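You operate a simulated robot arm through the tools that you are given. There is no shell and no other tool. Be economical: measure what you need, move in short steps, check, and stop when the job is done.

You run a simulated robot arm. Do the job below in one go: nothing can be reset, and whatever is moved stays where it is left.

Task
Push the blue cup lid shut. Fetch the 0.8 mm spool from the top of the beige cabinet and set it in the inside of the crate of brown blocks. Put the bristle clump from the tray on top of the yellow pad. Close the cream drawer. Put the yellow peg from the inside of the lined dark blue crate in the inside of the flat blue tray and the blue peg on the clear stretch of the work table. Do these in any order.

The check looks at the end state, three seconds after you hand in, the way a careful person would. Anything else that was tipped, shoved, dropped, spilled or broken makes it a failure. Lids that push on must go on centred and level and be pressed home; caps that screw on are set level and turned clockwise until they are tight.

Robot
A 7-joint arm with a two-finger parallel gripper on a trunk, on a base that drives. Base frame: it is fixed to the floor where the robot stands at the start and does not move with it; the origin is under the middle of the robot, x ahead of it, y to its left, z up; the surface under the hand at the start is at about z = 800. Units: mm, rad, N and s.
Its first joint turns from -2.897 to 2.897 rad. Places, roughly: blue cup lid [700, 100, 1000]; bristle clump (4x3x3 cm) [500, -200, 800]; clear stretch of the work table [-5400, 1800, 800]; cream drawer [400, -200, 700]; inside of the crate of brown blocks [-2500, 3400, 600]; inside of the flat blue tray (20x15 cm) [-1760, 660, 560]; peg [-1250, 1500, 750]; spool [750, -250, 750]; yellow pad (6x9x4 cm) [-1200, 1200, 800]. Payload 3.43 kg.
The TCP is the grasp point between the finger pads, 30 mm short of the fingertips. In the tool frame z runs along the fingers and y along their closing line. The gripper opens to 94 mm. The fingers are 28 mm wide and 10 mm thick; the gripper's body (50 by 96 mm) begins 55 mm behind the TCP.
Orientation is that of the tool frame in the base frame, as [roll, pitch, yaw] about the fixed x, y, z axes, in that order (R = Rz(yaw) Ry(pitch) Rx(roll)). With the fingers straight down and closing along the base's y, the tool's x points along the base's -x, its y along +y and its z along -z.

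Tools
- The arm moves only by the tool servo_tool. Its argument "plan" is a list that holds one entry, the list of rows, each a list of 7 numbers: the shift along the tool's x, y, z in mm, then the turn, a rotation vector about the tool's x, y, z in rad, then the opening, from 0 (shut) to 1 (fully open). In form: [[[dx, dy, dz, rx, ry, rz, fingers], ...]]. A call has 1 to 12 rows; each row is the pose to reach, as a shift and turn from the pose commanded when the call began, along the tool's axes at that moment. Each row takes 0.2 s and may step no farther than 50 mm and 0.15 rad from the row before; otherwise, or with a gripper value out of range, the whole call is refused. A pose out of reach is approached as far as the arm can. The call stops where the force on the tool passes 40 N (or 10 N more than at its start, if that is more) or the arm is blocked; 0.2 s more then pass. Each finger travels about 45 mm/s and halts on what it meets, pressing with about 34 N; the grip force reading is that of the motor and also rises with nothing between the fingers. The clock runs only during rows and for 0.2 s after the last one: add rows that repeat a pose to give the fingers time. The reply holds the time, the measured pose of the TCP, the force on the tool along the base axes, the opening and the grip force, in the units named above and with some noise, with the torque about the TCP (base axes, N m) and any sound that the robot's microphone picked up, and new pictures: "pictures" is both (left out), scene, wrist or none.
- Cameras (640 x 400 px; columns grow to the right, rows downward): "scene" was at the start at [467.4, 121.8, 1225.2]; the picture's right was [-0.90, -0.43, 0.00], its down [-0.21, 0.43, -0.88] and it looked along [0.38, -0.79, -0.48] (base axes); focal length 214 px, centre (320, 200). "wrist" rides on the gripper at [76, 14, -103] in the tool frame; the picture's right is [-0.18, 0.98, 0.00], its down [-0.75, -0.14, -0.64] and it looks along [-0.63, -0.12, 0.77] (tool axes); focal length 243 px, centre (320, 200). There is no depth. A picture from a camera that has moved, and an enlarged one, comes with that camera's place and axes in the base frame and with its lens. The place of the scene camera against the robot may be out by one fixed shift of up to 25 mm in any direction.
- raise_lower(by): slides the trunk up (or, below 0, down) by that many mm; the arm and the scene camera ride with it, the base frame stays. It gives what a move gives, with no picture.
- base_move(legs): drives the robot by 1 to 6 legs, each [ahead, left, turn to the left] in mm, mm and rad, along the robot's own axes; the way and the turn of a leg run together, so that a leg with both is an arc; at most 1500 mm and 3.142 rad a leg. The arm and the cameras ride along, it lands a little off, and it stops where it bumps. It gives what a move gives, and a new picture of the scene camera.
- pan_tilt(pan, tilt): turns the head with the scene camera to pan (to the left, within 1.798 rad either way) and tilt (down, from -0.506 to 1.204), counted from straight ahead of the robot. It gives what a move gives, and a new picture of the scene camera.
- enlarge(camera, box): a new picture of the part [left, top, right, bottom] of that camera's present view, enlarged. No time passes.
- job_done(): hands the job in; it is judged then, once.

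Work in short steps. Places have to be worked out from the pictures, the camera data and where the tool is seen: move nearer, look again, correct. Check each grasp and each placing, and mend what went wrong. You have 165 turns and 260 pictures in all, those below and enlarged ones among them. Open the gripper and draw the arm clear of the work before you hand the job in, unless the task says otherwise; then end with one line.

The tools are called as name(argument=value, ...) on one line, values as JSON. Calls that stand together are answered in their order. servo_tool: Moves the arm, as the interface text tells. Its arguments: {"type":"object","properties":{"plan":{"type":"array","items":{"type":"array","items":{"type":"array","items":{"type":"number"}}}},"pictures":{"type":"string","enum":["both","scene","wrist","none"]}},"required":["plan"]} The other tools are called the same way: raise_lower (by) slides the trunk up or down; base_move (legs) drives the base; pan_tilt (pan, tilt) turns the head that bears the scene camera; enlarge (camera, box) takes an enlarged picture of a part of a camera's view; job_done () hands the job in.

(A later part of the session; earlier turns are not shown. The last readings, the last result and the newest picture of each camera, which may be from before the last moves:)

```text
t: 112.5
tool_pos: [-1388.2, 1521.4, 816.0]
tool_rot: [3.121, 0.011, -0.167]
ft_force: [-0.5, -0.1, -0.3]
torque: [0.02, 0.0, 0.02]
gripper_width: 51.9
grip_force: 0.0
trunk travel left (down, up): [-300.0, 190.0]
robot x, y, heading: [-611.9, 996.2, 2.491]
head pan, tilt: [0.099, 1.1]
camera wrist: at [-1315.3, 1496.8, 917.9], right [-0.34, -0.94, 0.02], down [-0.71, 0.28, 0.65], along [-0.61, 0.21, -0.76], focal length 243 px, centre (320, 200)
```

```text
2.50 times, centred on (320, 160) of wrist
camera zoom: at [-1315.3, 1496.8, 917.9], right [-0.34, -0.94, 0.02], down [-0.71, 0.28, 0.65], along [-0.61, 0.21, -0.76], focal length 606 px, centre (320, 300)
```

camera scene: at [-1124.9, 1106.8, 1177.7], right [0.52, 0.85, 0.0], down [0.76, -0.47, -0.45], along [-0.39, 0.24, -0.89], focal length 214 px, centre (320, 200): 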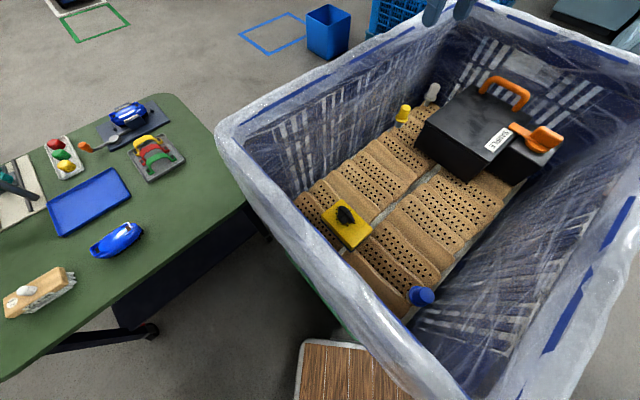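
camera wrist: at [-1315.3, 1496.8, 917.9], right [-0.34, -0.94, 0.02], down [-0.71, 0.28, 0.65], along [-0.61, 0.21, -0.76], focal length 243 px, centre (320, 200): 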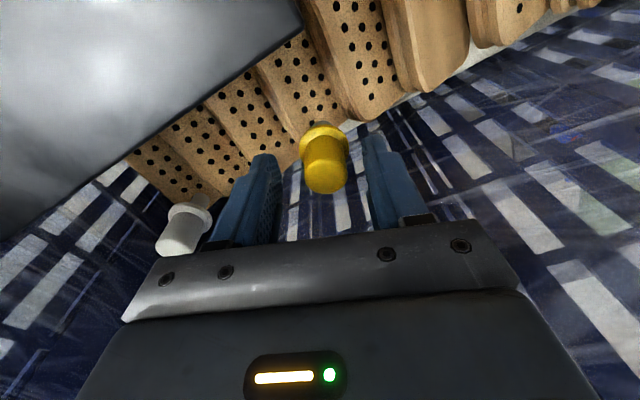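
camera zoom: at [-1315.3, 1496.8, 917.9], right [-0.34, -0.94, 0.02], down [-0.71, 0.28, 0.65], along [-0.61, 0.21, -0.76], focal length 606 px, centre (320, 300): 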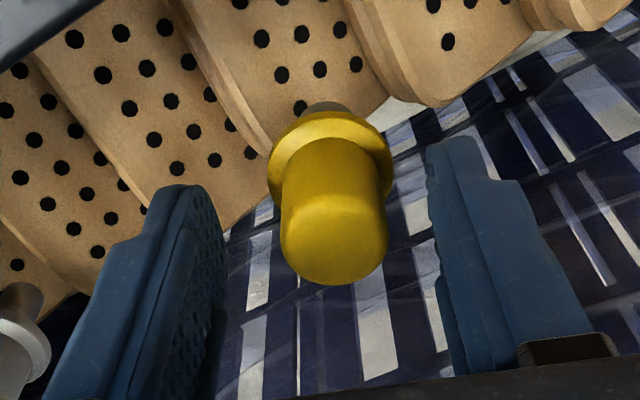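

The peg's cylinder is about 40 mm tall above a flange. I lower 10 mm more and close.

servo_tool(plan=[[[-3, 2, 10, 0, 0, 0, 0.55], [-3, 2, 10, 0, 0, 0, 0.4], [-3, 2, 10, 0, 0, 0, 0.25], [-3, 2, 10, 0, 0, 0, 0.1], [-3, 2, 10, 0, 0, 0, 0], [-3, 2, 10, 0, 0, 0, 0]]], pictures="wrist")

servo_tool(plan=[[[0, 0, -15, 0, 0, 0, 0], [0, 0, -40, 0, 0, 0, 0], [0, 0, -85, 0, 0, 0, 0], [0, 0, -130, 0, 0, 0, 0], [0, 0, -175, 0, 0, 0, 0]]])

```text
t: 113.9
tool_pos: [-1392.4, 1518.1, 806.3]
tool_rot: [3.121, 0.012, -0.168]
ft_force: [0.4, -0.1, 1.0]
torque: [0.02, -0.01, 0.0]
gripper_width: 30.6
grip_force: 34.4
trunk travel left (down, up): [-300.0, 190.0]
robot x, y, heading: [-611.5, 998.0, 2.492]
head pan, tilt: [0.099, 1.1]
camera wrist: at [-1318.5, 1494.9, 908.5], right [-0.34, -0.94, 0.02], down [-0.71, 0.28, 0.65], along [-0.61, 0.21, -0.76], focal length 243 px, centre (320, 200)
```

wrist: 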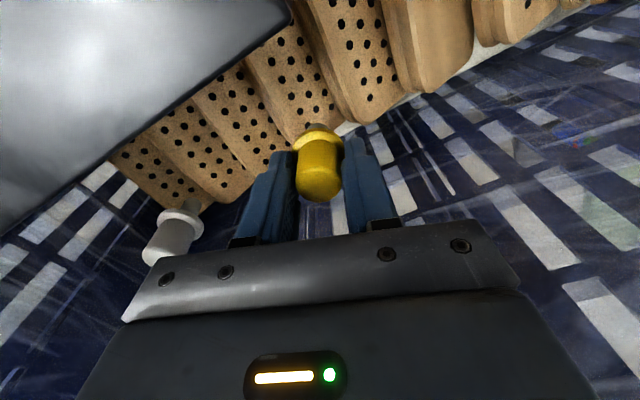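

```text
t: 115.1
tool_pos: [-1388.7, 1521.1, 982.6]
tool_rot: [3.122, 0.009, -0.168]
ft_force: [-0.2, -0.2, -0.2]
torque: [-0.01, -0.01, 0.02]
gripper_width: 30.5
grip_force: 34.2
trunk travel left (down, up): [-300.0, 190.0]
robot x, y, heading: [-611.7, 997.3, 2.486]
head pan, tilt: [0.099, 1.1]
camera scene: at [-1125.1, 1106.9, 1177.5], right [0.52, 0.85, 0.0], down [0.76, -0.47, -0.45], along [-0.39, 0.24, -0.89], focal length 214 px, centre (320, 200)
camera wrist: at [-1315.1, 1497.4, 1084.9], right [-0.34, -0.94, 0.02], down [-0.71, 0.28, 0.65], along [-0.61, 0.21, -0.76], focal length 243 px, centre (320, 200)
```

scene: 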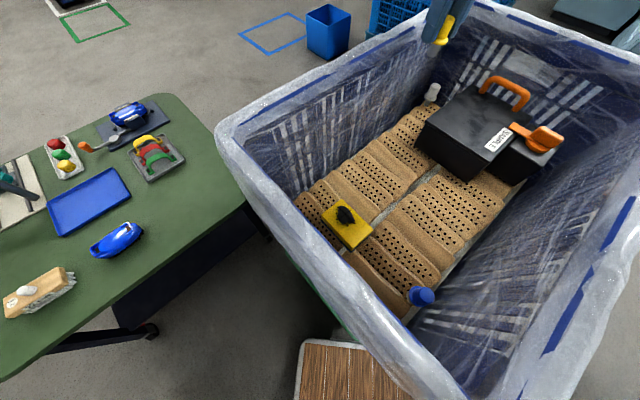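
wrist: 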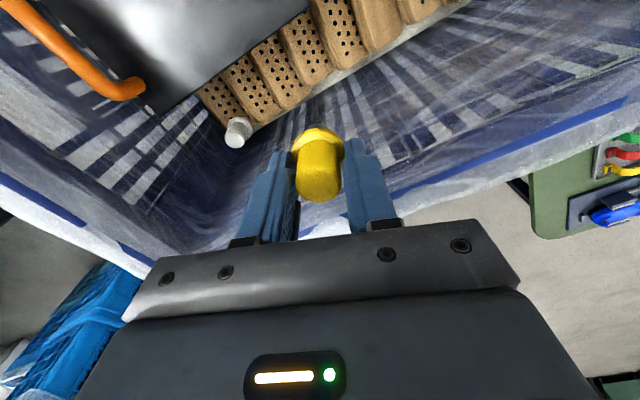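

The yellow peg is held and the scene is clean. I raise, retract the hand, back away, turn and drive to the green table.

servo_tool(plan=[[[0, 0, -45, 0, 0, 0, 0], [0, 0, -90, 0, 0, 0, 0], [40, 18, -90, 0, 0, 0, 0], [80, 36, -90, 0, 0, 0, 0], [120, 54, -90, 0, 0, 0, 0], [160, 72, -90, 0, 0, 0, 0], [200, 90, -90, 0, 0, 0, 0], [246, 108, -90, 0, 0, 0, 0]]], pictures="none")

base_move(legs=[[-250, 0, 0], [0, 0, 0.65]])

```text
t: 116.9
tool_pos: [-1168.1, 1377.6, 1068.8]
tool_rot: [3.121, 0.013, -0.169]
ft_force: [0.2, -0.3, -0.4]
torque: [-0.02, 0.02, 0.01]
gripper_width: 30.1
grip_force: 34.2
trunk travel left (down, up): [-300.0, 190.0]
robot x, y, heading: [-610.3, 998.4, 2.493]
head pan, tilt: [0.099, 1.1]
```

```text
t: 120.5
tool_pos: [-1087.0, 809.3, 1068.9]
tool_rot: [3.12, 0.01, 0.492]
ft_force: [0.8, 0.4, -1.2]
torque: [0.01, -0.01, 0.01]
gripper_width: 30.2
grip_force: 34.5
trunk travel left (down, up): [-300.0, 190.0]
robot x, y, heading: [-416.5, 851.5, -3.134]
head pan, tilt: [0.099, 1.1]
camera scene: at [-893.1, 615.1, 1177.7], right [-0.11, 0.99, 0.0], down [0.89, 0.1, -0.45], along [-0.45, -0.05, -0.89], focal length 214 px, centre (320, 200)
```

scene: 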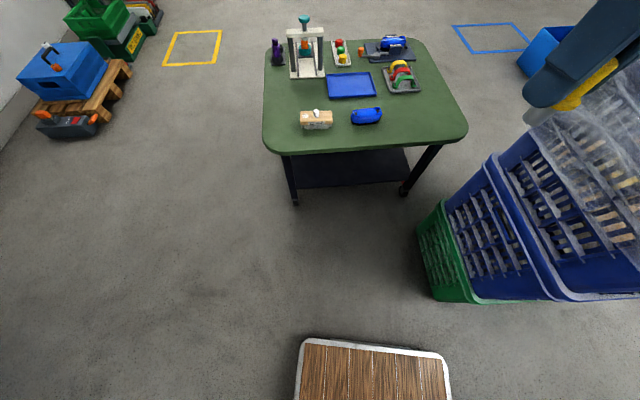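

base_move(legs=[[0, 368, 0], [520, 0, 0]])

```text
t: 125.5
tool_pos: [-1615.8, 445.6, 1069.2]
tool_rot: [3.121, 0.01, 0.486]
ft_force: [0.1, -0.4, -1.3]
torque: [-0.03, 0.0, -0.02]
gripper_width: 30.1
grip_force: 34.2
trunk travel left (down, up): [-300.0, 190.0]
robot x, y, heading: [-942.3, 479.7, -3.139]
head pan, tilt: [0.099, 1.1]
camera scene: at [-1422.6, 249.6, 1177.7], right [-0.1, 0.99, 0.0], down [0.89, 0.09, -0.45], along [-0.45, -0.05, -0.89], focal length 214 px, centre (320, 200)
```

scene: 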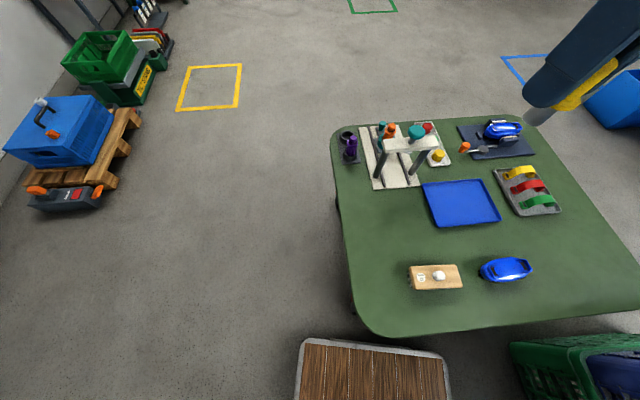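

The tray is near (-1757, 650). I bring the peg near it and look with the wrist camera.

servo_tool(plan=[[[3, -35, 15, 0, 0, 0.08, 0], [6, -70, 35, 0, 0, 0.16, 0], [9, -105, 60, 0, 0, 0.24, 0], [11, -140, 90, 0, 0, 0.32, 0], [14, -175, 125, 0, 0, 0.4, 0], [16, -210, 160, 0, 0, 0.49, 0]]])

```text
t: 126.9
tool_pos: [-1699.9, 635.6, 904.0]
tool_rot: [3.117, -0.001, -0.004]
ft_force: [0.2, -0.2, -1.0]
torque: [0.02, 0.03, -0.02]
gripper_width: 30.7
grip_force: 34.2
trunk travel left (down, up): [-300.0, 190.0]
robot x, y, heading: [-942.4, 482.2, -3.137]
head pan, tilt: [0.099, 1.1]
camera scene: at [-1422.4, 249.4, 1177.8], right [-0.1, 0.99, 0.0], down [0.89, 0.09, -0.45], along [-0.45, -0.05, -0.89], focal length 214 px, centre (320, 200)
camera wrist: at [-1624.0, 624.1, 1007.3], right [-0.19, -0.98, 0.02], down [-0.75, 0.16, 0.64], along [-0.63, 0.1, -0.77], focal length 243 px, centre (320, 200)
```

scene: 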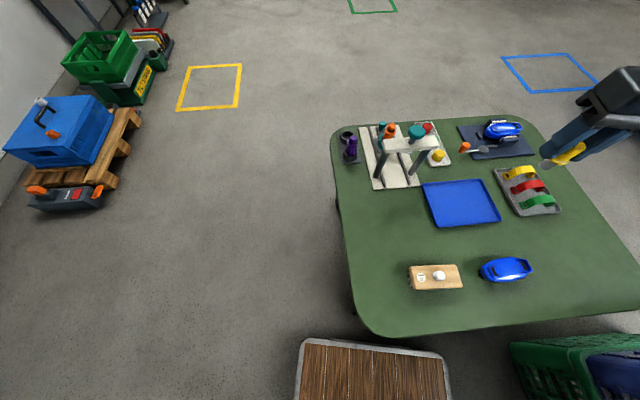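
wrist: 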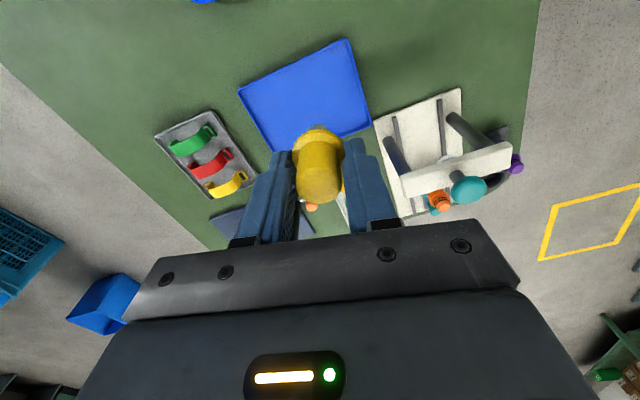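

servo_tool(plan=[[[-20, -10, 30, 0, 0, 0, 0], [-40, -20, 70, 0, 0, 0, 0], [-62, -31, 110, 0, 0, 0, 0], [-62, -31, 155, 0, 0, 0, 0], [-62, -31, 200, 0, 0, 0, 0], [-62, -31, 240, 0, 0, 0, 0]]])

enlarge(camera="scene", box=[340, 100, 580, 270])

```text
t: 128.3
tool_pos: [-1761.5, 659.9, 664.7]
tool_rot: [3.118, 0.001, -0.003]
ft_force: [0.5, -0.5, -0.2]
torque: [0.01, 0.03, 0.02]
gripper_width: 30.2
grip_force: 33.7
trunk travel left (down, up): [-300.0, 190.0]
robot x, y, heading: [-945.8, 478.8, -3.136]
head pan, tilt: [0.099, 1.1]
camera scene: at [-1422.4, 249.8, 1177.9], right [-0.1, 0.99, 0.0], down [0.89, 0.09, -0.45], along [-0.45, -0.05, -0.89], focal length 214 px, centre (320, 200)
camera wrist: at [-1685.6, 649.4, 767.7], right [-0.19, -0.98, 0.02], down [-0.75, 0.16, 0.64], along [-0.63, 0.1, -0.77], focal length 243 px, centre (320, 200)
```

scene: 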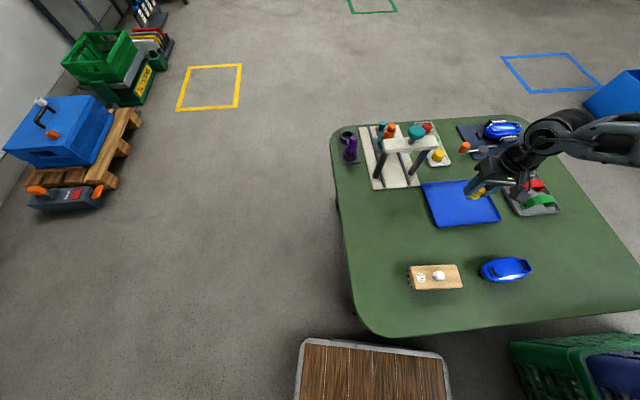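
wrist: 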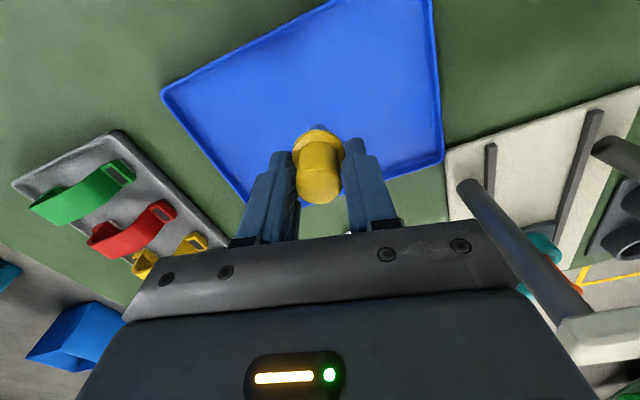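

```text
2.35 times, centred on (460, 185) of scene
camera zoom: at [-1422.4, 249.8, 1177.9], right [-0.1, 0.99, 0.0], down [0.89, 0.09, -0.45], along [-0.45, -0.05, -0.89], focal length 505 px, centre (-9, 235)
```

zoom: 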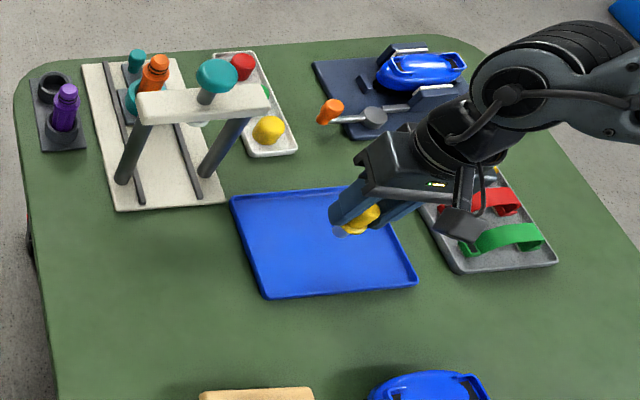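

The peg is over the tray centre. I lower until light contact.

servo_tool(plan=[[[-6, 0, 10, 0, 0, 0, 0], [-6, 0, 20, 0, 0, 0, 0], [-6, 0, 28, 0, 0, 0, 0], [-6, 0, 28, 0, 0, 0, 0]]], pictures="wrist")

enlarge(camera="scene", box=[420, 150, 540, 240])

```text
t: 129.3
tool_pos: [-1767.8, 660.9, 636.2]
tool_rot: [3.117, 0.0, -0.004]
ft_force: [1.1, 0.0, -0.2]
torque: [0.01, 0.01, 0.01]
gripper_width: 30.3
grip_force: 34.1
trunk travel left (down, up): [-300.0, 190.0]
robot x, y, heading: [-944.6, 482.8, -3.137]
head pan, tilt: [0.099, 1.1]
camera wrist: at [-1691.3, 649.1, 739.2], right [-0.19, -0.98, 0.02], down [-0.75, 0.16, 0.64], along [-0.63, 0.1, -0.77], focal length 243 px, centre (320, 200)
```

wrist: 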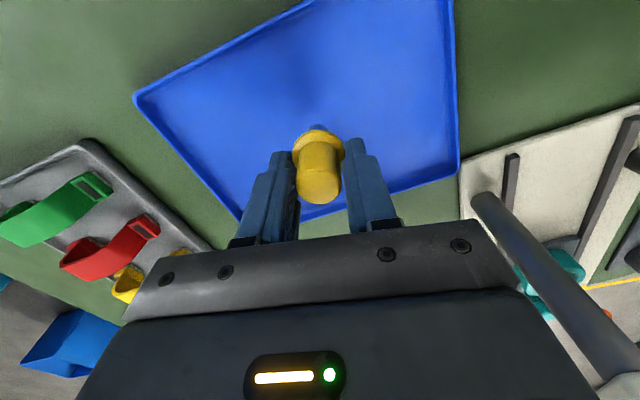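

```text
4.44 times, centred on (480, 195) of scene
camera zoom: at [-1422.6, 249.7, 1177.7], right [-0.1, 0.99, 0.0], down [0.89, 0.09, -0.45], along [-0.45, -0.05, -0.89], focal length 953 px, centre (-391, 222)
```

zoom: 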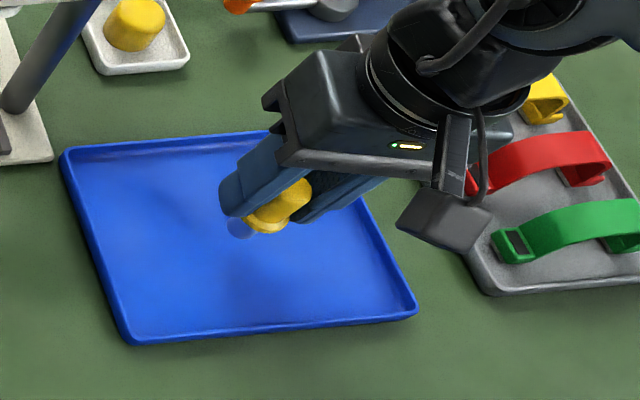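

servo_tool(plan=[[[0, 0, 3, 0, 0, 0, 0], [0, 0, 6, 0, 0, 0, 0], [0, 0, 6, 0, 0, 0, 0]]], pictures="none")

servo_tool(plan=[[[0, 0, 2, 0, 0, 0, 0], [0, 0, 4, 0, 0, 0, 0], [0, 0, 4, 0, 0, 0, 0]]], pictures="none")

```text
t: 130.1
tool_pos: [-1767.0, 659.8, 629.7]
tool_rot: [3.117, 0.0, -0.004]
ft_force: [-0.5, -0.2, -0.1]
torque: [-0.01, 0.0, 0.03]
gripper_width: 30.3
grip_force: 33.0
trunk travel left (down, up): [-300.0, 190.0]
robot x, y, heading: [-947.0, 481.6, -3.139]
head pan, tilt: [0.099, 1.1]
```

```text
t: 130.9
tool_pos: [-1767.4, 660.0, 625.7]
tool_rot: [3.117, 0.0, -0.003]
ft_force: [0.9, -0.5, -0.5]
torque: [0.03, 0.02, 0.02]
gripper_width: 30.2
grip_force: 34.3
trunk travel left (down, up): [-300.0, 190.0]
robot x, y, heading: [-947.6, 479.9, -3.142]
head pan, tilt: [0.099, 1.1]
```

servo_tool(plan=[[[0, 0, 3, 0, 0, 0, 0], [0, 0, 6, 0, 0, 0, 0], [0, 0, 6, 0, 0, 0, 0]]], pictures="none")

servo_tool(plan=[[[0, 0, 2, 0, 0, 0, 0], [0, 0, 4, 0, 0, 0, 0], [0, 0, 4, 0, 0, 0, 0]]], pictures="scene")

enlarge(camera="scene", box=[420, 150, 540, 240])

```text
t: 131.7
tool_pos: [-1765.9, 659.3, 619.7]
tool_rot: [3.116, 0.001, -0.004]
ft_force: [0.5, 0.3, -0.3]
torque: [-0.01, 0.03, 0.02]
gripper_width: 30.4
grip_force: 34.4
trunk travel left (down, up): [-300.0, 190.0]
robot x, y, heading: [-943.2, 485.4, -3.139]
head pan, tilt: [0.099, 1.1]
```

```text
t: 132.5
tool_pos: [-1767.3, 659.6, 616.6]
tool_rot: [3.121, 0.001, -0.003]
ft_force: [1.7, -0.5, 8.1]
torque: [0.07, -0.12, -0.02]
gripper_width: 30.4
grip_force: 34.6
trunk travel left (down, up): [-300.0, 190.0]
robot x, y, heading: [-944.5, 480.6, -3.139]
head pan, tilt: [0.099, 1.1]
camera scene: at [-1422.3, 249.6, 1177.9], right [-0.1, 0.99, 0.0], down [0.89, 0.09, -0.45], along [-0.45, -0.05, -0.89], focal length 214 px, centre (320, 200)
```

scene: 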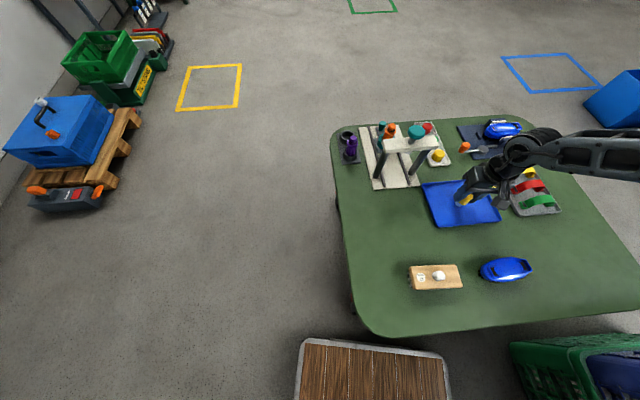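

```text
4.44 times, centred on (480, 195) of scene
camera zoom: at [-1422.3, 249.6, 1177.9], right [-0.1, 0.99, 0.0], down [0.89, 0.09, -0.45], along [-0.45, -0.05, -0.89], focal length 953 px, centre (-391, 222)
```

zoom: 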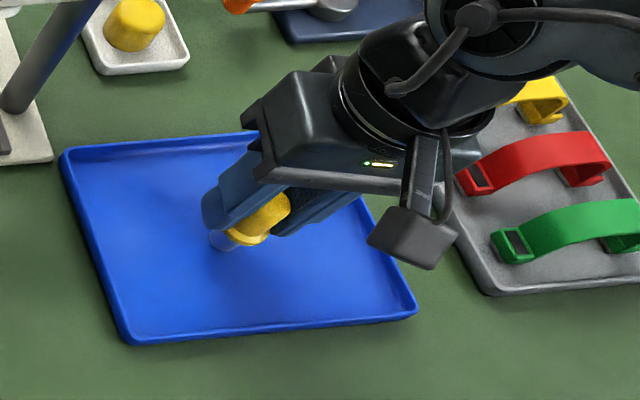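

Light contact (8 N). I ease up 1 mm, open slowly and rise.

servo_tool(plan=[[[0, 0, -1, 0, 0, 0, 0], [0, 0, -1, 0, 0, 0, 0.36], [0, 0, -1, 0, 0, 0, 0.45], [0, 0, -1, 0, 0, 0, 0.55], [0, 0, -1, 0, 0, 0, 0.6], [0, 0, -30, 0, 0, 0, 0.6], [0, 0, -70, 0, 0, 0, 0.6], [0, 0, -115, 0, 0, 0, 0.6], [0, 0, -160, 0, 0, 0, 0.6]]])

enlarge(camera="scene", box=[400, 130, 560, 250])

```text
t: 134.5
tool_pos: [-1768.2, 664.9, 775.6]
tool_rot: [3.12, 0.0, -0.003]
ft_force: [0.1, 0.4, -0.4]
torque: [0.0, -0.04, -0.03]
gripper_width: 56.3
grip_force: 0.2
trunk travel left (down, up): [-300.0, 190.0]
robot x, y, heading: [-941.9, 482.3, -3.133]
head pan, tilt: [0.099, 1.1]
camera scene: at [-1422.8, 249.6, 1177.5], right [-0.1, 0.99, 0.0], down [0.89, 0.09, -0.45], along [-0.45, -0.05, -0.89], focal length 214 px, centre (320, 200)
camera wrist: at [-1692.1, 653.6, 878.5], right [-0.19, -0.98, 0.02], down [-0.75, 0.16, 0.64], along [-0.63, 0.1, -0.77], focal length 243 px, centre (320, 200)
```

scene: 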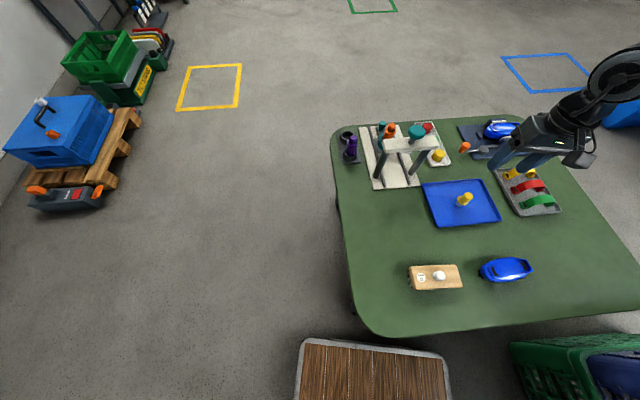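
wrist: 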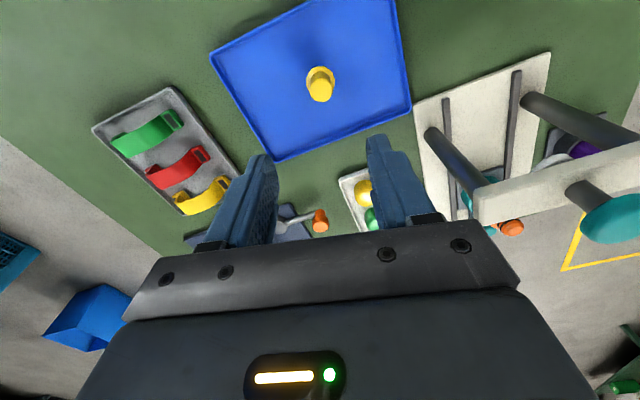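

```text
3.33 times, centred on (480, 190) of scene
camera zoom: at [-1422.8, 249.6, 1177.5], right [-0.1, 0.99, 0.0], down [0.89, 0.09, -0.45], along [-0.45, -0.05, -0.89], focal length 715 px, centre (-213, 233)
```

zoom: 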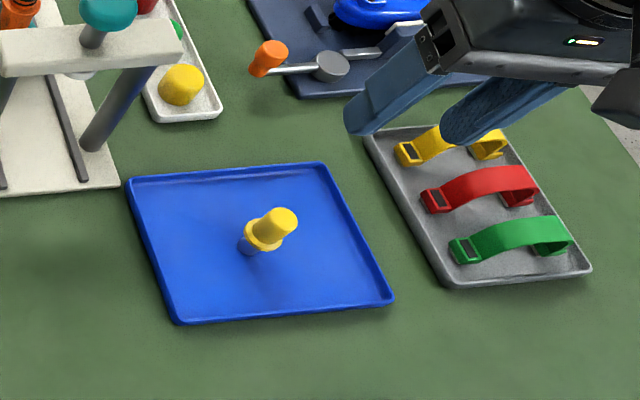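

The yellow peg stands in the tray. Next is the blue peg near the crate's right wall. I raise and retract the hand, back off, turn and reposition south of the crate.

servo_tool(plan=[[[0, 0, -45, 0, 0, 0, 0.6], [0, 0, -90, 0, 0, 0, 0.6], [0, 0, -135, 0, 0, 0, 0.6], [0, 0, -180, 0, 0, 0, 0.6], [0, 0, -225, 0, 0, 0, 0.6], [30, 0, -260, 0, 0, 0, 0.6], [65, 0, -290, 0, 0, 0, 0.6], [110, 0, -300, 0, 0, 0, 0.6], [150, 0, -300, 0, 0, 0, 0.6]]], pictures="none")

base_move(legs=[[-90, 0, 0], [0, 0, -1.556], [58, 178, 0]])

pan_tilt(pan=0.1, tilt=1.0)

```text
t: 136.5
tool_pos: [-1619.7, 668.9, 1075.4]
tool_rot: [3.119, 0.0, -0.003]
ft_force: [-0.2, 0.4, -0.4]
torque: [-0.01, -0.02, 0.01]
gripper_width: 56.7
grip_force: 0.0
trunk travel left (down, up): [-300.0, 190.0]
robot x, y, heading: [-944.2, 480.8, -3.139]
head pan, tilt: [0.099, 1.1]
```

```text
t: 142.4
tool_pos: [-877.9, 1214.8, 1074.1]
tool_rot: [3.117, -0.001, -1.533]
ft_force: [-0.1, 0.1, 0.2]
torque: [-0.01, -0.01, 0.0]
gripper_width: 56.3
grip_force: 0.0
trunk travel left (down, up): [-300.0, 190.0]
robot x, y, heading: [-1034.5, 533.0, 1.62]
head pan, tilt: [0.099, 1.1]
camera scene: at [-1272.0, 997.2, 1177.7], right [0.99, 0.14, 0.0], down [0.13, -0.88, -0.45], along [-0.07, 0.45, -0.89], focal length 214 px, centre (320, 200)
```

scene: 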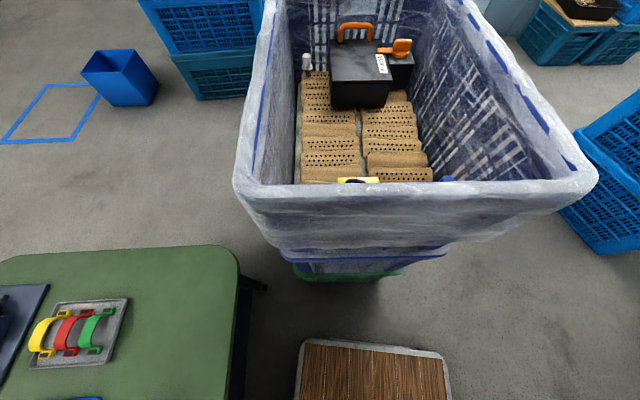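

```text
t: 143.1
tool_pos: [-878.3, 1215.4, 1074.8]
tool_rot: [3.116, -0.001, -1.531]
ft_force: [0.2, -0.3, 0.1]
torque: [-0.03, 0.0, 0.01]
gripper_width: 56.5
grip_force: 0.1
trunk travel left (down, up): [-300.0, 190.0]
robot x, y, heading: [-1035.0, 530.2, 1.618]
head pan, tilt: [0.099, 1.0]
camera scene: at [-1272.9, 1003.6, 1184.3], right [0.99, 0.14, 0.0], down [0.12, -0.83, -0.54], along [-0.08, 0.53, -0.84], focal length 214 px, centre (320, 200)
```

scene: 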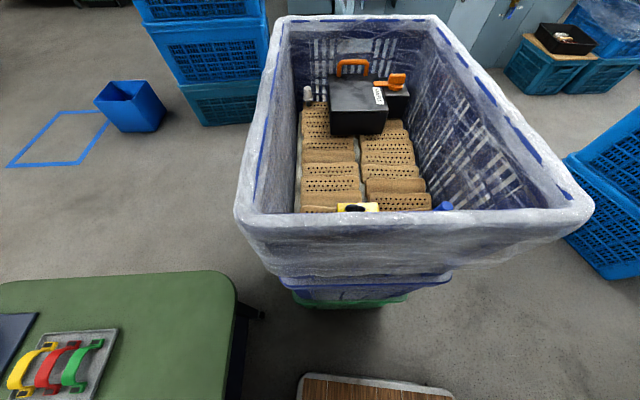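

servo_tool(plan=[[[-5, 21, 0, 0, 0, 0.12, 0.55], [-10, 42, 0, 0, 0, 0.24, 0.55], [-15, 63, 0, 0, 0, 0.36, 0.55], [-20, 84, 0, 0, 0, 0.48, 0.55], [-25, 105, 0, 0, 0, 0.6, 0.55], [-30, 126, 0, 0, 0, 0.72, 0.55], [-35, 147, 0, 0, 0, 0.84, 0.55], [-40, 168, 0, 0, 0, 0.96, 0.55], [-45, 189, 0, 0, 0, 1.08, 0.55], [-50, 210, 10, 0, 0, 1.2, 0.55], [-55, 230, 25, 0, 0, 1.32, 0.55], [-55, 250, 40, 0, 0, 1.42, 0.55]]], pictures="wrist")

enlarge(camera="wrist", box=[180, 0, 460, 200])

```text
t: 145.7
tool_pos: [-1130.9, 1259.6, 1043.0]
tool_rot: [3.137, -0.023, -2.954]
ft_force: [0.4, -0.2, -0.5]
torque: [0.03, -0.01, 0.04]
gripper_width: 51.7
grip_force: 0.1
trunk travel left (down, up): [-300.0, 190.0]
robot x, y, heading: [-1032.4, 530.4, 1.619]
head pan, tilt: [0.099, 1.0]
camera wrist: at [-1205.9, 1261.0, 1146.4], right [0.0, 1.0, 0.0], down [0.78, 0.0, 0.62], along [0.62, 0.0, -0.78], focal length 243 px, centre (320, 200)
```

wrist: 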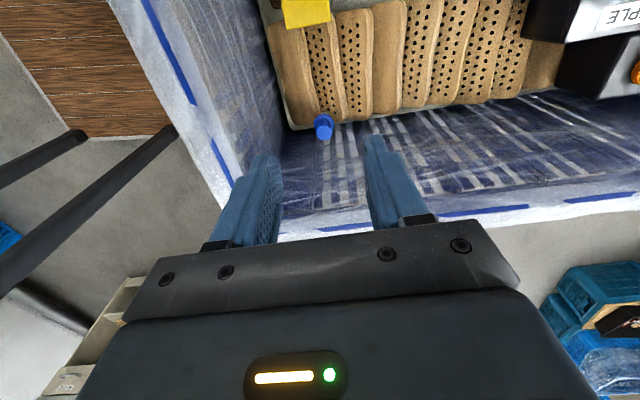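

```text
2.00 times, centred on (320, 100) of wrist
camera zoom: at [-1205.9, 1261.0, 1146.4], right [0.0, 1.0, 0.0], down [0.78, 0.0, 0.62], along [0.62, 0.0, -0.78], focal length 485 px, centre (320, 400)
```

zoom: 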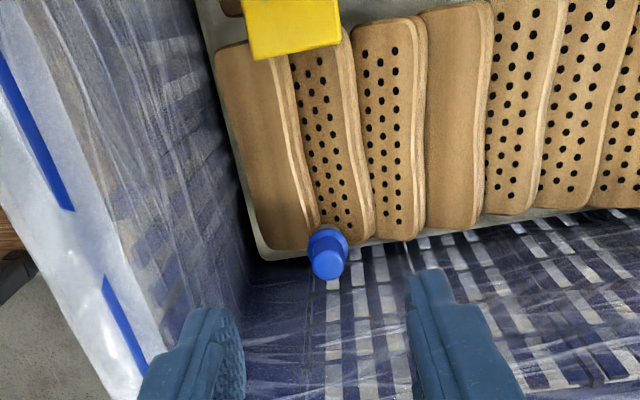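

The blue peg top is near (-1058, 1265). I level the hand and move above it.

servo_tool(plan=[[[-36, -4, 0, 0, -0.012, 0, 0.55], [-72, -8, 30, 0, -0.024, 0, 0.55], [-72, -8, 70, 0, -0.024, 0, 0.55], [-72, -8, 110, 0, -0.024, 0, 0.55]]], pictures="wrist")

enlarge(camera="wrist", box=[220, 20, 420, 180])

```text
t: 146.7
tool_pos: [-1063.4, 1265.2, 930.3]
tool_rot: [3.138, 0.0, -2.952]
ft_force: [0.7, 1.2, 0.2]
torque: [0.0, 0.0, 0.02]
gripper_width: 51.7
grip_force: 0.1
trunk travel left (down, up): [-300.0, 190.0]
robot x, y, heading: [-1033.9, 532.7, 1.618]
head pan, tilt: [0.099, 1.0]
camera wrist: at [-1141.8, 1265.8, 1032.5], right [0.0, 1.0, 0.0], down [0.77, 0.0, 0.64], along [0.64, 0.01, -0.77], focal length 243 px, centre (320, 200)
```

wrist: 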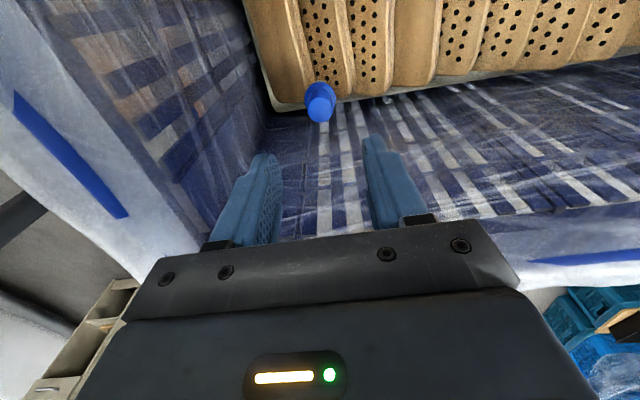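

```text
2.50 times, centred on (320, 100) of wrist
camera zoom: at [-1141.8, 1265.8, 1032.5], right [0.0, 1.0, 0.0], down [0.77, 0.0, 0.64], along [0.64, 0.01, -0.77], focal length 606 px, centre (320, 450)
```

zoom: 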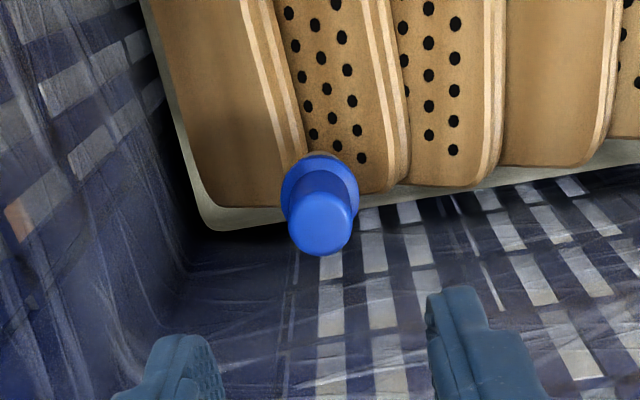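

The blue peg top is at (-1062, 1267, 808), same height as the yellow. I descend around it in two stages.

servo_tool(plan=[[[0, 2, 40, 0, 0, 0, 0.55], [0, 2, 75, 0, 0, 0, 0.55], [0, 2, 100, 0, 0, 0, 0.55]]], pictures="wrist")

enlarge(camera="wrist", box=[220, 80, 420, 240])

```text
t: 147.5
tool_pos: [-1062.2, 1268.7, 828.2]
tool_rot: [3.14, 0.001, -2.952]
ft_force: [-0.5, 0.5, 0.2]
torque: [0.02, -0.02, 0.0]
gripper_width: 51.6
grip_force: 0.1
trunk travel left (down, up): [-300.0, 190.0]
robot x, y, heading: [-1031.2, 534.1, 1.619]
head pan, tilt: [0.099, 1.0]
camera wrist: at [-1140.5, 1269.1, 930.6], right [0.0, 1.0, 0.0], down [0.77, 0.0, 0.64], along [0.64, 0.01, -0.77], focal length 243 px, centre (320, 200)
```

wrist: 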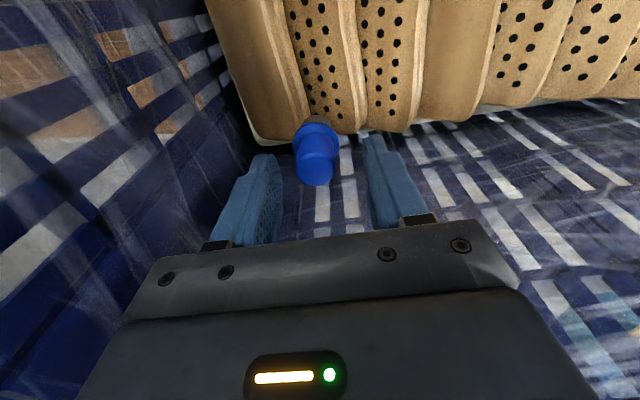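

```text
2.50 times, centred on (320, 160) of wrist
camera zoom: at [-1140.5, 1269.1, 930.6], right [0.0, 1.0, 0.0], down [0.77, 0.0, 0.64], along [0.64, 0.01, -0.77], focal length 606 px, centre (320, 300)
```

zoom: 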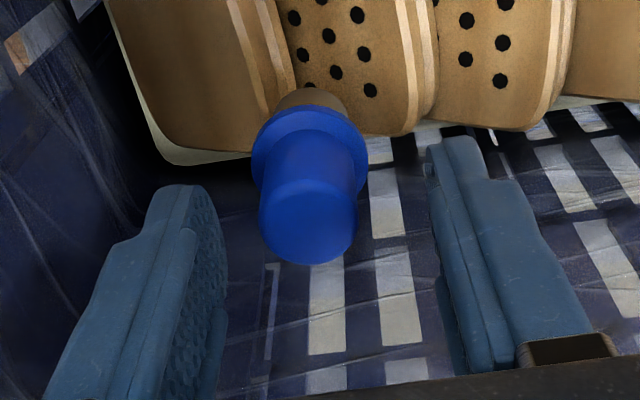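

servo_tool(plan=[[[0, -2, 12, 0, 0, 0, 0.55], [0, -2, 22, 0, 0, 0, 0.5], [0, -2, 22, 0, 0, 0, 0.35], [0, -2, 22, 0, 0, 0, 0.2], [0, -2, 22, 0, 0, 0, 0.05], [0, -2, 22, 0, 0, 0, 0], [0, -2, 22, 0, 0, 0, 0]]], pictures="wrist")

servo_tool(plan=[[[0, 0, -15, 0, 0, 0, 0], [0, 0, -40, 0, 0, 0, 0], [0, 0, -85, 0, 0, 0, 0], [0, 0, -130, 0, 0, 0, 0], [0, 0, -175, 0, 0, 0, 0], [0, 0, -220, 0, 0, 0, 0], [0, 0, -264, 0, 0, 0, 0]]])

```text
t: 149.1
tool_pos: [-1062.2, 1265.9, 806.8]
tool_rot: [3.138, 0.0, -2.95]
ft_force: [-1.3, -0.5, 0.4]
torque: [0.02, -0.01, 0.03]
gripper_width: 30.6
grip_force: 33.9
trunk travel left (down, up): [-300.0, 190.0]
robot x, y, heading: [-1035.1, 530.9, 1.622]
head pan, tilt: [0.099, 1.0]
camera wrist: at [-1139.9, 1266.8, 909.7], right [0.0, 1.0, 0.0], down [0.77, 0.0, 0.64], along [0.64, 0.01, -0.77], focal length 243 px, centre (320, 200)
```

wrist: 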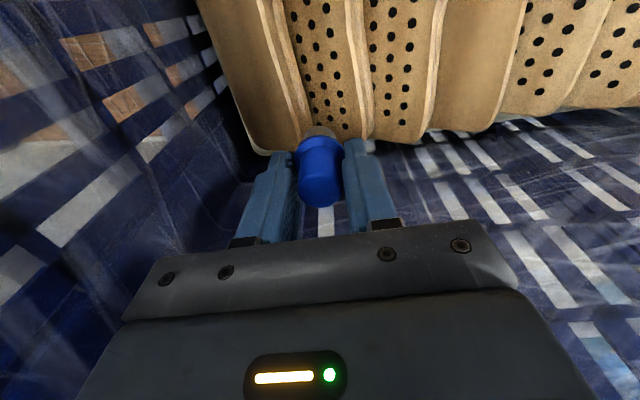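

```text
t: 150.7
tool_pos: [-1062.8, 1266.8, 1069.6]
tool_rot: [3.139, 0.0, -2.952]
ft_force: [1.2, 0.5, -0.1]
torque: [0.02, 0.02, -0.02]
gripper_width: 30.5
grip_force: 33.7
trunk travel left (down, up): [-300.0, 190.0]
robot x, y, heading: [-1035.5, 533.1, 1.619]
head pan, tilt: [0.099, 1.0]
camera scene: at [-1272.9, 1003.8, 1184.2], right [0.99, 0.14, 0.0], down [0.12, -0.83, -0.54], along [-0.08, 0.53, -0.84], focal length 214 px, centre (320, 200)
camera wrist: at [-1141.0, 1266.6, 1172.3], right [-0.01, 1.0, 0.0], down [0.77, 0.0, 0.64], along [0.64, 0.01, -0.77], focal length 243 px, centre (320, 200)
```

scene: 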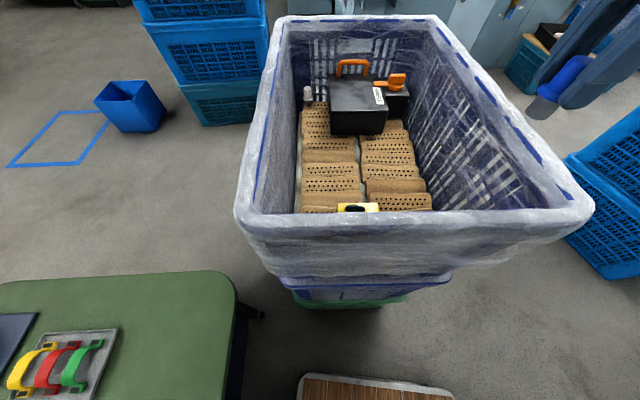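
wrist: 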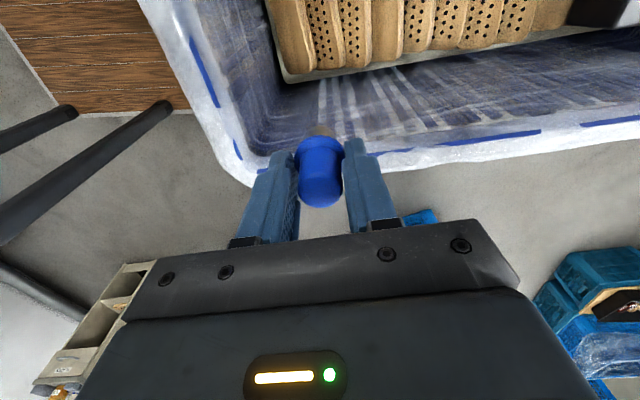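

The blue peg is held. I back south of the green table, turn west and drive toward the work table.

base_move(legs=[[-720, 0, 0], [0, 0, 1.52]])

pan_tilt(pan=-0.1, tilt=0.35)

```text
t: 158.3
tool_pos: [-1735.5, -180.1, 1070.2]
tool_rot: [3.138, 0.0, -1.42]
ft_force: [0.5, -0.5, -0.9]
torque: [0.0, 0.01, 0.03]
gripper_width: 30.4
grip_force: 34.0
trunk travel left (down, up): [-300.0, 190.0]
robot x, y, heading: [-1001.1, -179.5, -3.139]
head pan, tilt: [0.099, 1.0]
camera scene: at [-1486.7, -415.9, 1184.3], right [-0.11, 0.99, 0.0], down [0.84, 0.09, -0.54], along [-0.54, -0.06, -0.84], focal length 214 px, centre (320, 200)
```

scene: 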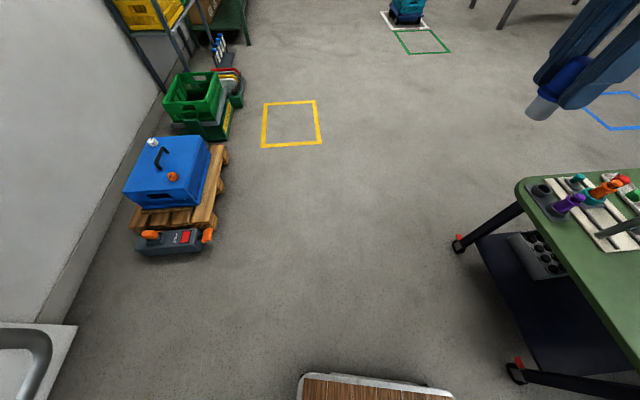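

```text
t: 159.4
tool_pos: [-1736.4, -178.8, 1068.9]
tool_rot: [3.139, 0.0, -1.419]
ft_force: [-0.5, -0.9, -0.4]
torque: [0.01, 0.01, -0.01]
gripper_width: 30.3
grip_force: 34.1
trunk travel left (down, up): [-300.0, 190.0]
robot x, y, heading: [-1001.6, -178.5, -3.132]
head pan, tilt: [-0.099, 0.351]
camera scene: at [-1510.1, -399.9, 1239.0], right [0.09, 1.0, 0.0], down [0.34, -0.03, -0.94], along [-0.93, 0.09, -0.34], focal length 214 px, centre (320, 200)
```

scene: 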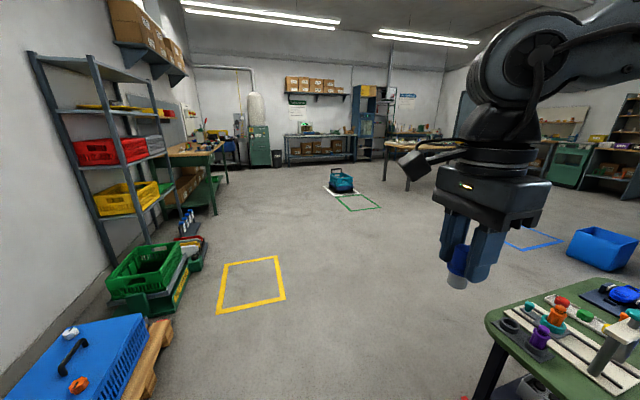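

The way is clear. I drive west, then northwest toward the work table.

base_move(legs=[[1450, 0, 0], [850, -750, 0]])

pan_tilt(pan=-0.5, tilt=0.35)

```text
t: 171.9
tool_pos: [-4048.7, 484.7, 1070.7]
tool_rot: [3.139, 0.001, -1.398]
ft_force: [-0.5, -0.5, -0.9]
torque: [0.02, 0.01, -0.02]
gripper_width: 30.2
grip_force: 34.2
trunk travel left (down, up): [-300.0, 190.0]
robot x, y, heading: [-3315.1, 495.8, -3.113]
head pan, tilt: [-0.099, 0.351]
camera scene: at [-3818.3, 268.9, 1239.1], right [0.07, 1.0, 0.0], down [0.34, -0.02, -0.94], along [-0.94, 0.07, -0.34], focal length 214 px, centre (320, 200)
```

scene: 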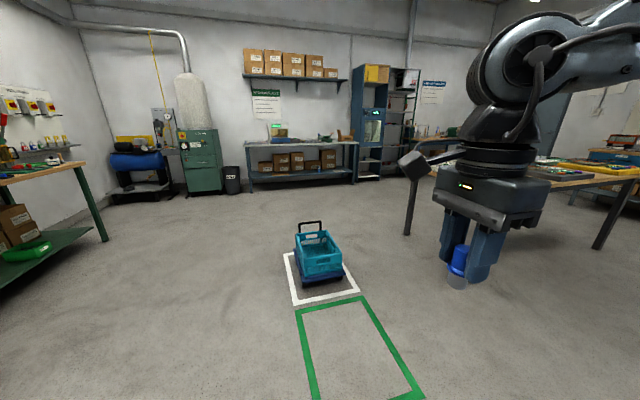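

```text
t: 172.8
tool_pos: [-4048.6, 483.8, 1068.8]
tool_rot: [3.138, -0.001, -1.398]
ft_force: [0.6, 0.2, -0.8]
torque: [0.04, 0.02, 0.0]
gripper_width: 30.3
grip_force: 34.1
trunk travel left (down, up): [-300.0, 190.0]
robot x, y, heading: [-3314.2, 499.7, -3.115]
head pan, tilt: [-0.499, 0.351]
camera scene: at [-3808.4, 304.4, 1239.1], right [0.45, 0.89, 0.0], down [0.31, -0.16, -0.94], along [-0.84, 0.43, -0.34], focal length 214 px, centre (320, 200)
```

scene: 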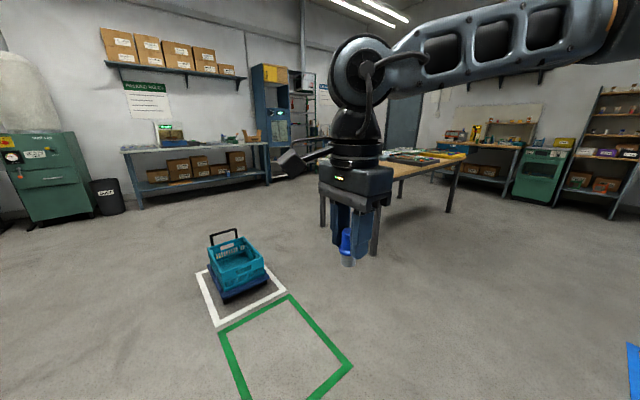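

base_move(legs=[[648, -592, 0], [600, -592, -0.027]])

pan_tilt(pan=0.3, tilt=0.7)

```text
t: 181.4
tool_pos: [-5319.8, 1639.0, 1068.6]
tool_rot: [3.139, 0.0, -1.41]
ft_force: [0.9, -0.3, -0.6]
torque: [-0.02, -0.01, 0.0]
gripper_width: 30.0
grip_force: 33.9
trunk travel left (down, up): [-300.0, 190.0]
robot x, y, heading: [-4589.2, 1646.7, -3.125]
head pan, tilt: [-0.499, 0.351]
camera scene: at [-5082.6, 1456.8, 1239.1], right [0.46, 0.89, 0.0], down [0.3, -0.16, -0.94], along [-0.83, 0.44, -0.34], focal length 214 px, centre (320, 200)
```

scene: 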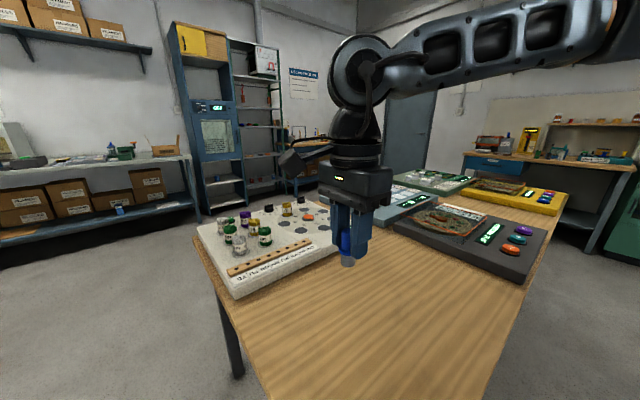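

```text
t: 182.6
tool_pos: [-5320.7, 1638.7, 1069.4]
tool_rot: [3.138, -0.001, -1.41]
ft_force: [-0.2, -0.5, -0.7]
torque: [0.0, 0.01, 0.03]
gripper_width: 30.5
grip_force: 33.8
trunk travel left (down, up): [-300.0, 190.0]
robot x, y, heading: [-4588.4, 1647.6, -3.127]
head pan, tilt: [0.3, 0.7]
camera scene: at [-5080.9, 1387.2, 1207.7], right [-0.31, 0.95, 0.0], down [0.61, 0.2, -0.77], along [-0.73, -0.24, -0.64], focal length 214 px, centre (320, 200)
```

scene: 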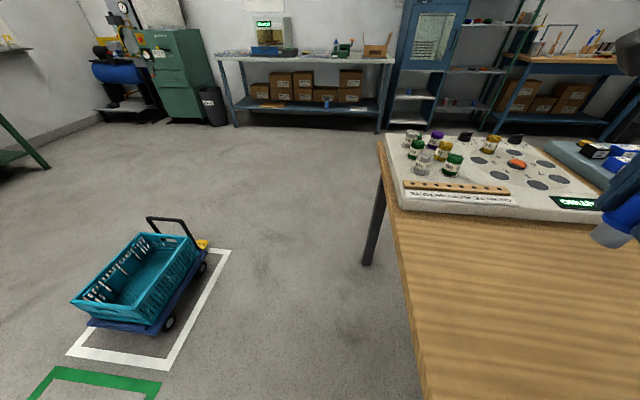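

There's a clear wooden stretch around (-5350, 1720). I move the peg over it and lower partway.

servo_tool(plan=[[[-42, 8, 0, 0, 0, 0, 0], [-85, 17, 0, 0, 0, 0, 0], [-85, 17, 40, 0, 0, 0, 0], [-85, 17, 80, 0, 0, 0, 0], [-85, 17, 110, 0, 0, 0, 0]]], pictures="wrist")

pan_tilt(pan=-0.2, tilt=0.8)

```text
t: 183.8
tool_pos: [-5350.4, 1719.7, 957.8]
tool_rot: [3.136, 0.001, -1.41]
ft_force: [-0.1, 0.2, -0.9]
torque: [-0.01, -0.04, 0.01]
gripper_width: 30.4
grip_force: 33.9
trunk travel left (down, up): [-300.0, 190.0]
robot x, y, heading: [-4586.6, 1643.0, -3.127]
head pan, tilt: [0.3, 0.7]
camera wrist: at [-5353.2, 1644.1, 1061.2], right [-1.0, 0.02, 0.0], down [0.02, 0.77, 0.64], along [0.01, 0.64, -0.77], focal length 243 px, centre (320, 200)
```

wrist: 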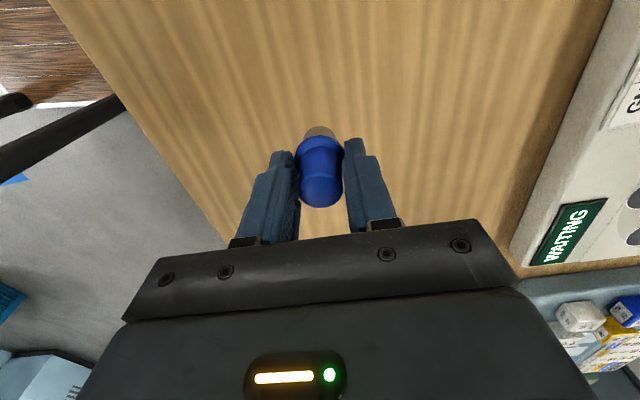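

```text
t: 184.7
tool_pos: [-5351.7, 1721.4, 958.8]
tool_rot: [3.138, 0.0, -1.411]
ft_force: [0.1, -0.5, 0.2]
torque: [-0.01, 0.02, -0.01]
gripper_width: 30.4
grip_force: 34.6
trunk travel left (down, up): [-300.0, 190.0]
robot x, y, heading: [-4589.4, 1645.6, -3.126]
head pan, tilt: [-0.201, 0.799]
camera scene: at [-5079.5, 1428.3, 1199.5], right [0.18, 0.98, 0.0], down [0.7, -0.13, -0.7], along [-0.69, 0.13, -0.72], focal length 214 px, centre (320, 200)
```

scene: 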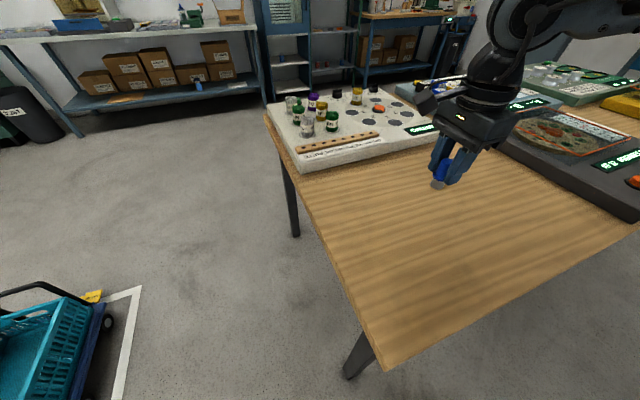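

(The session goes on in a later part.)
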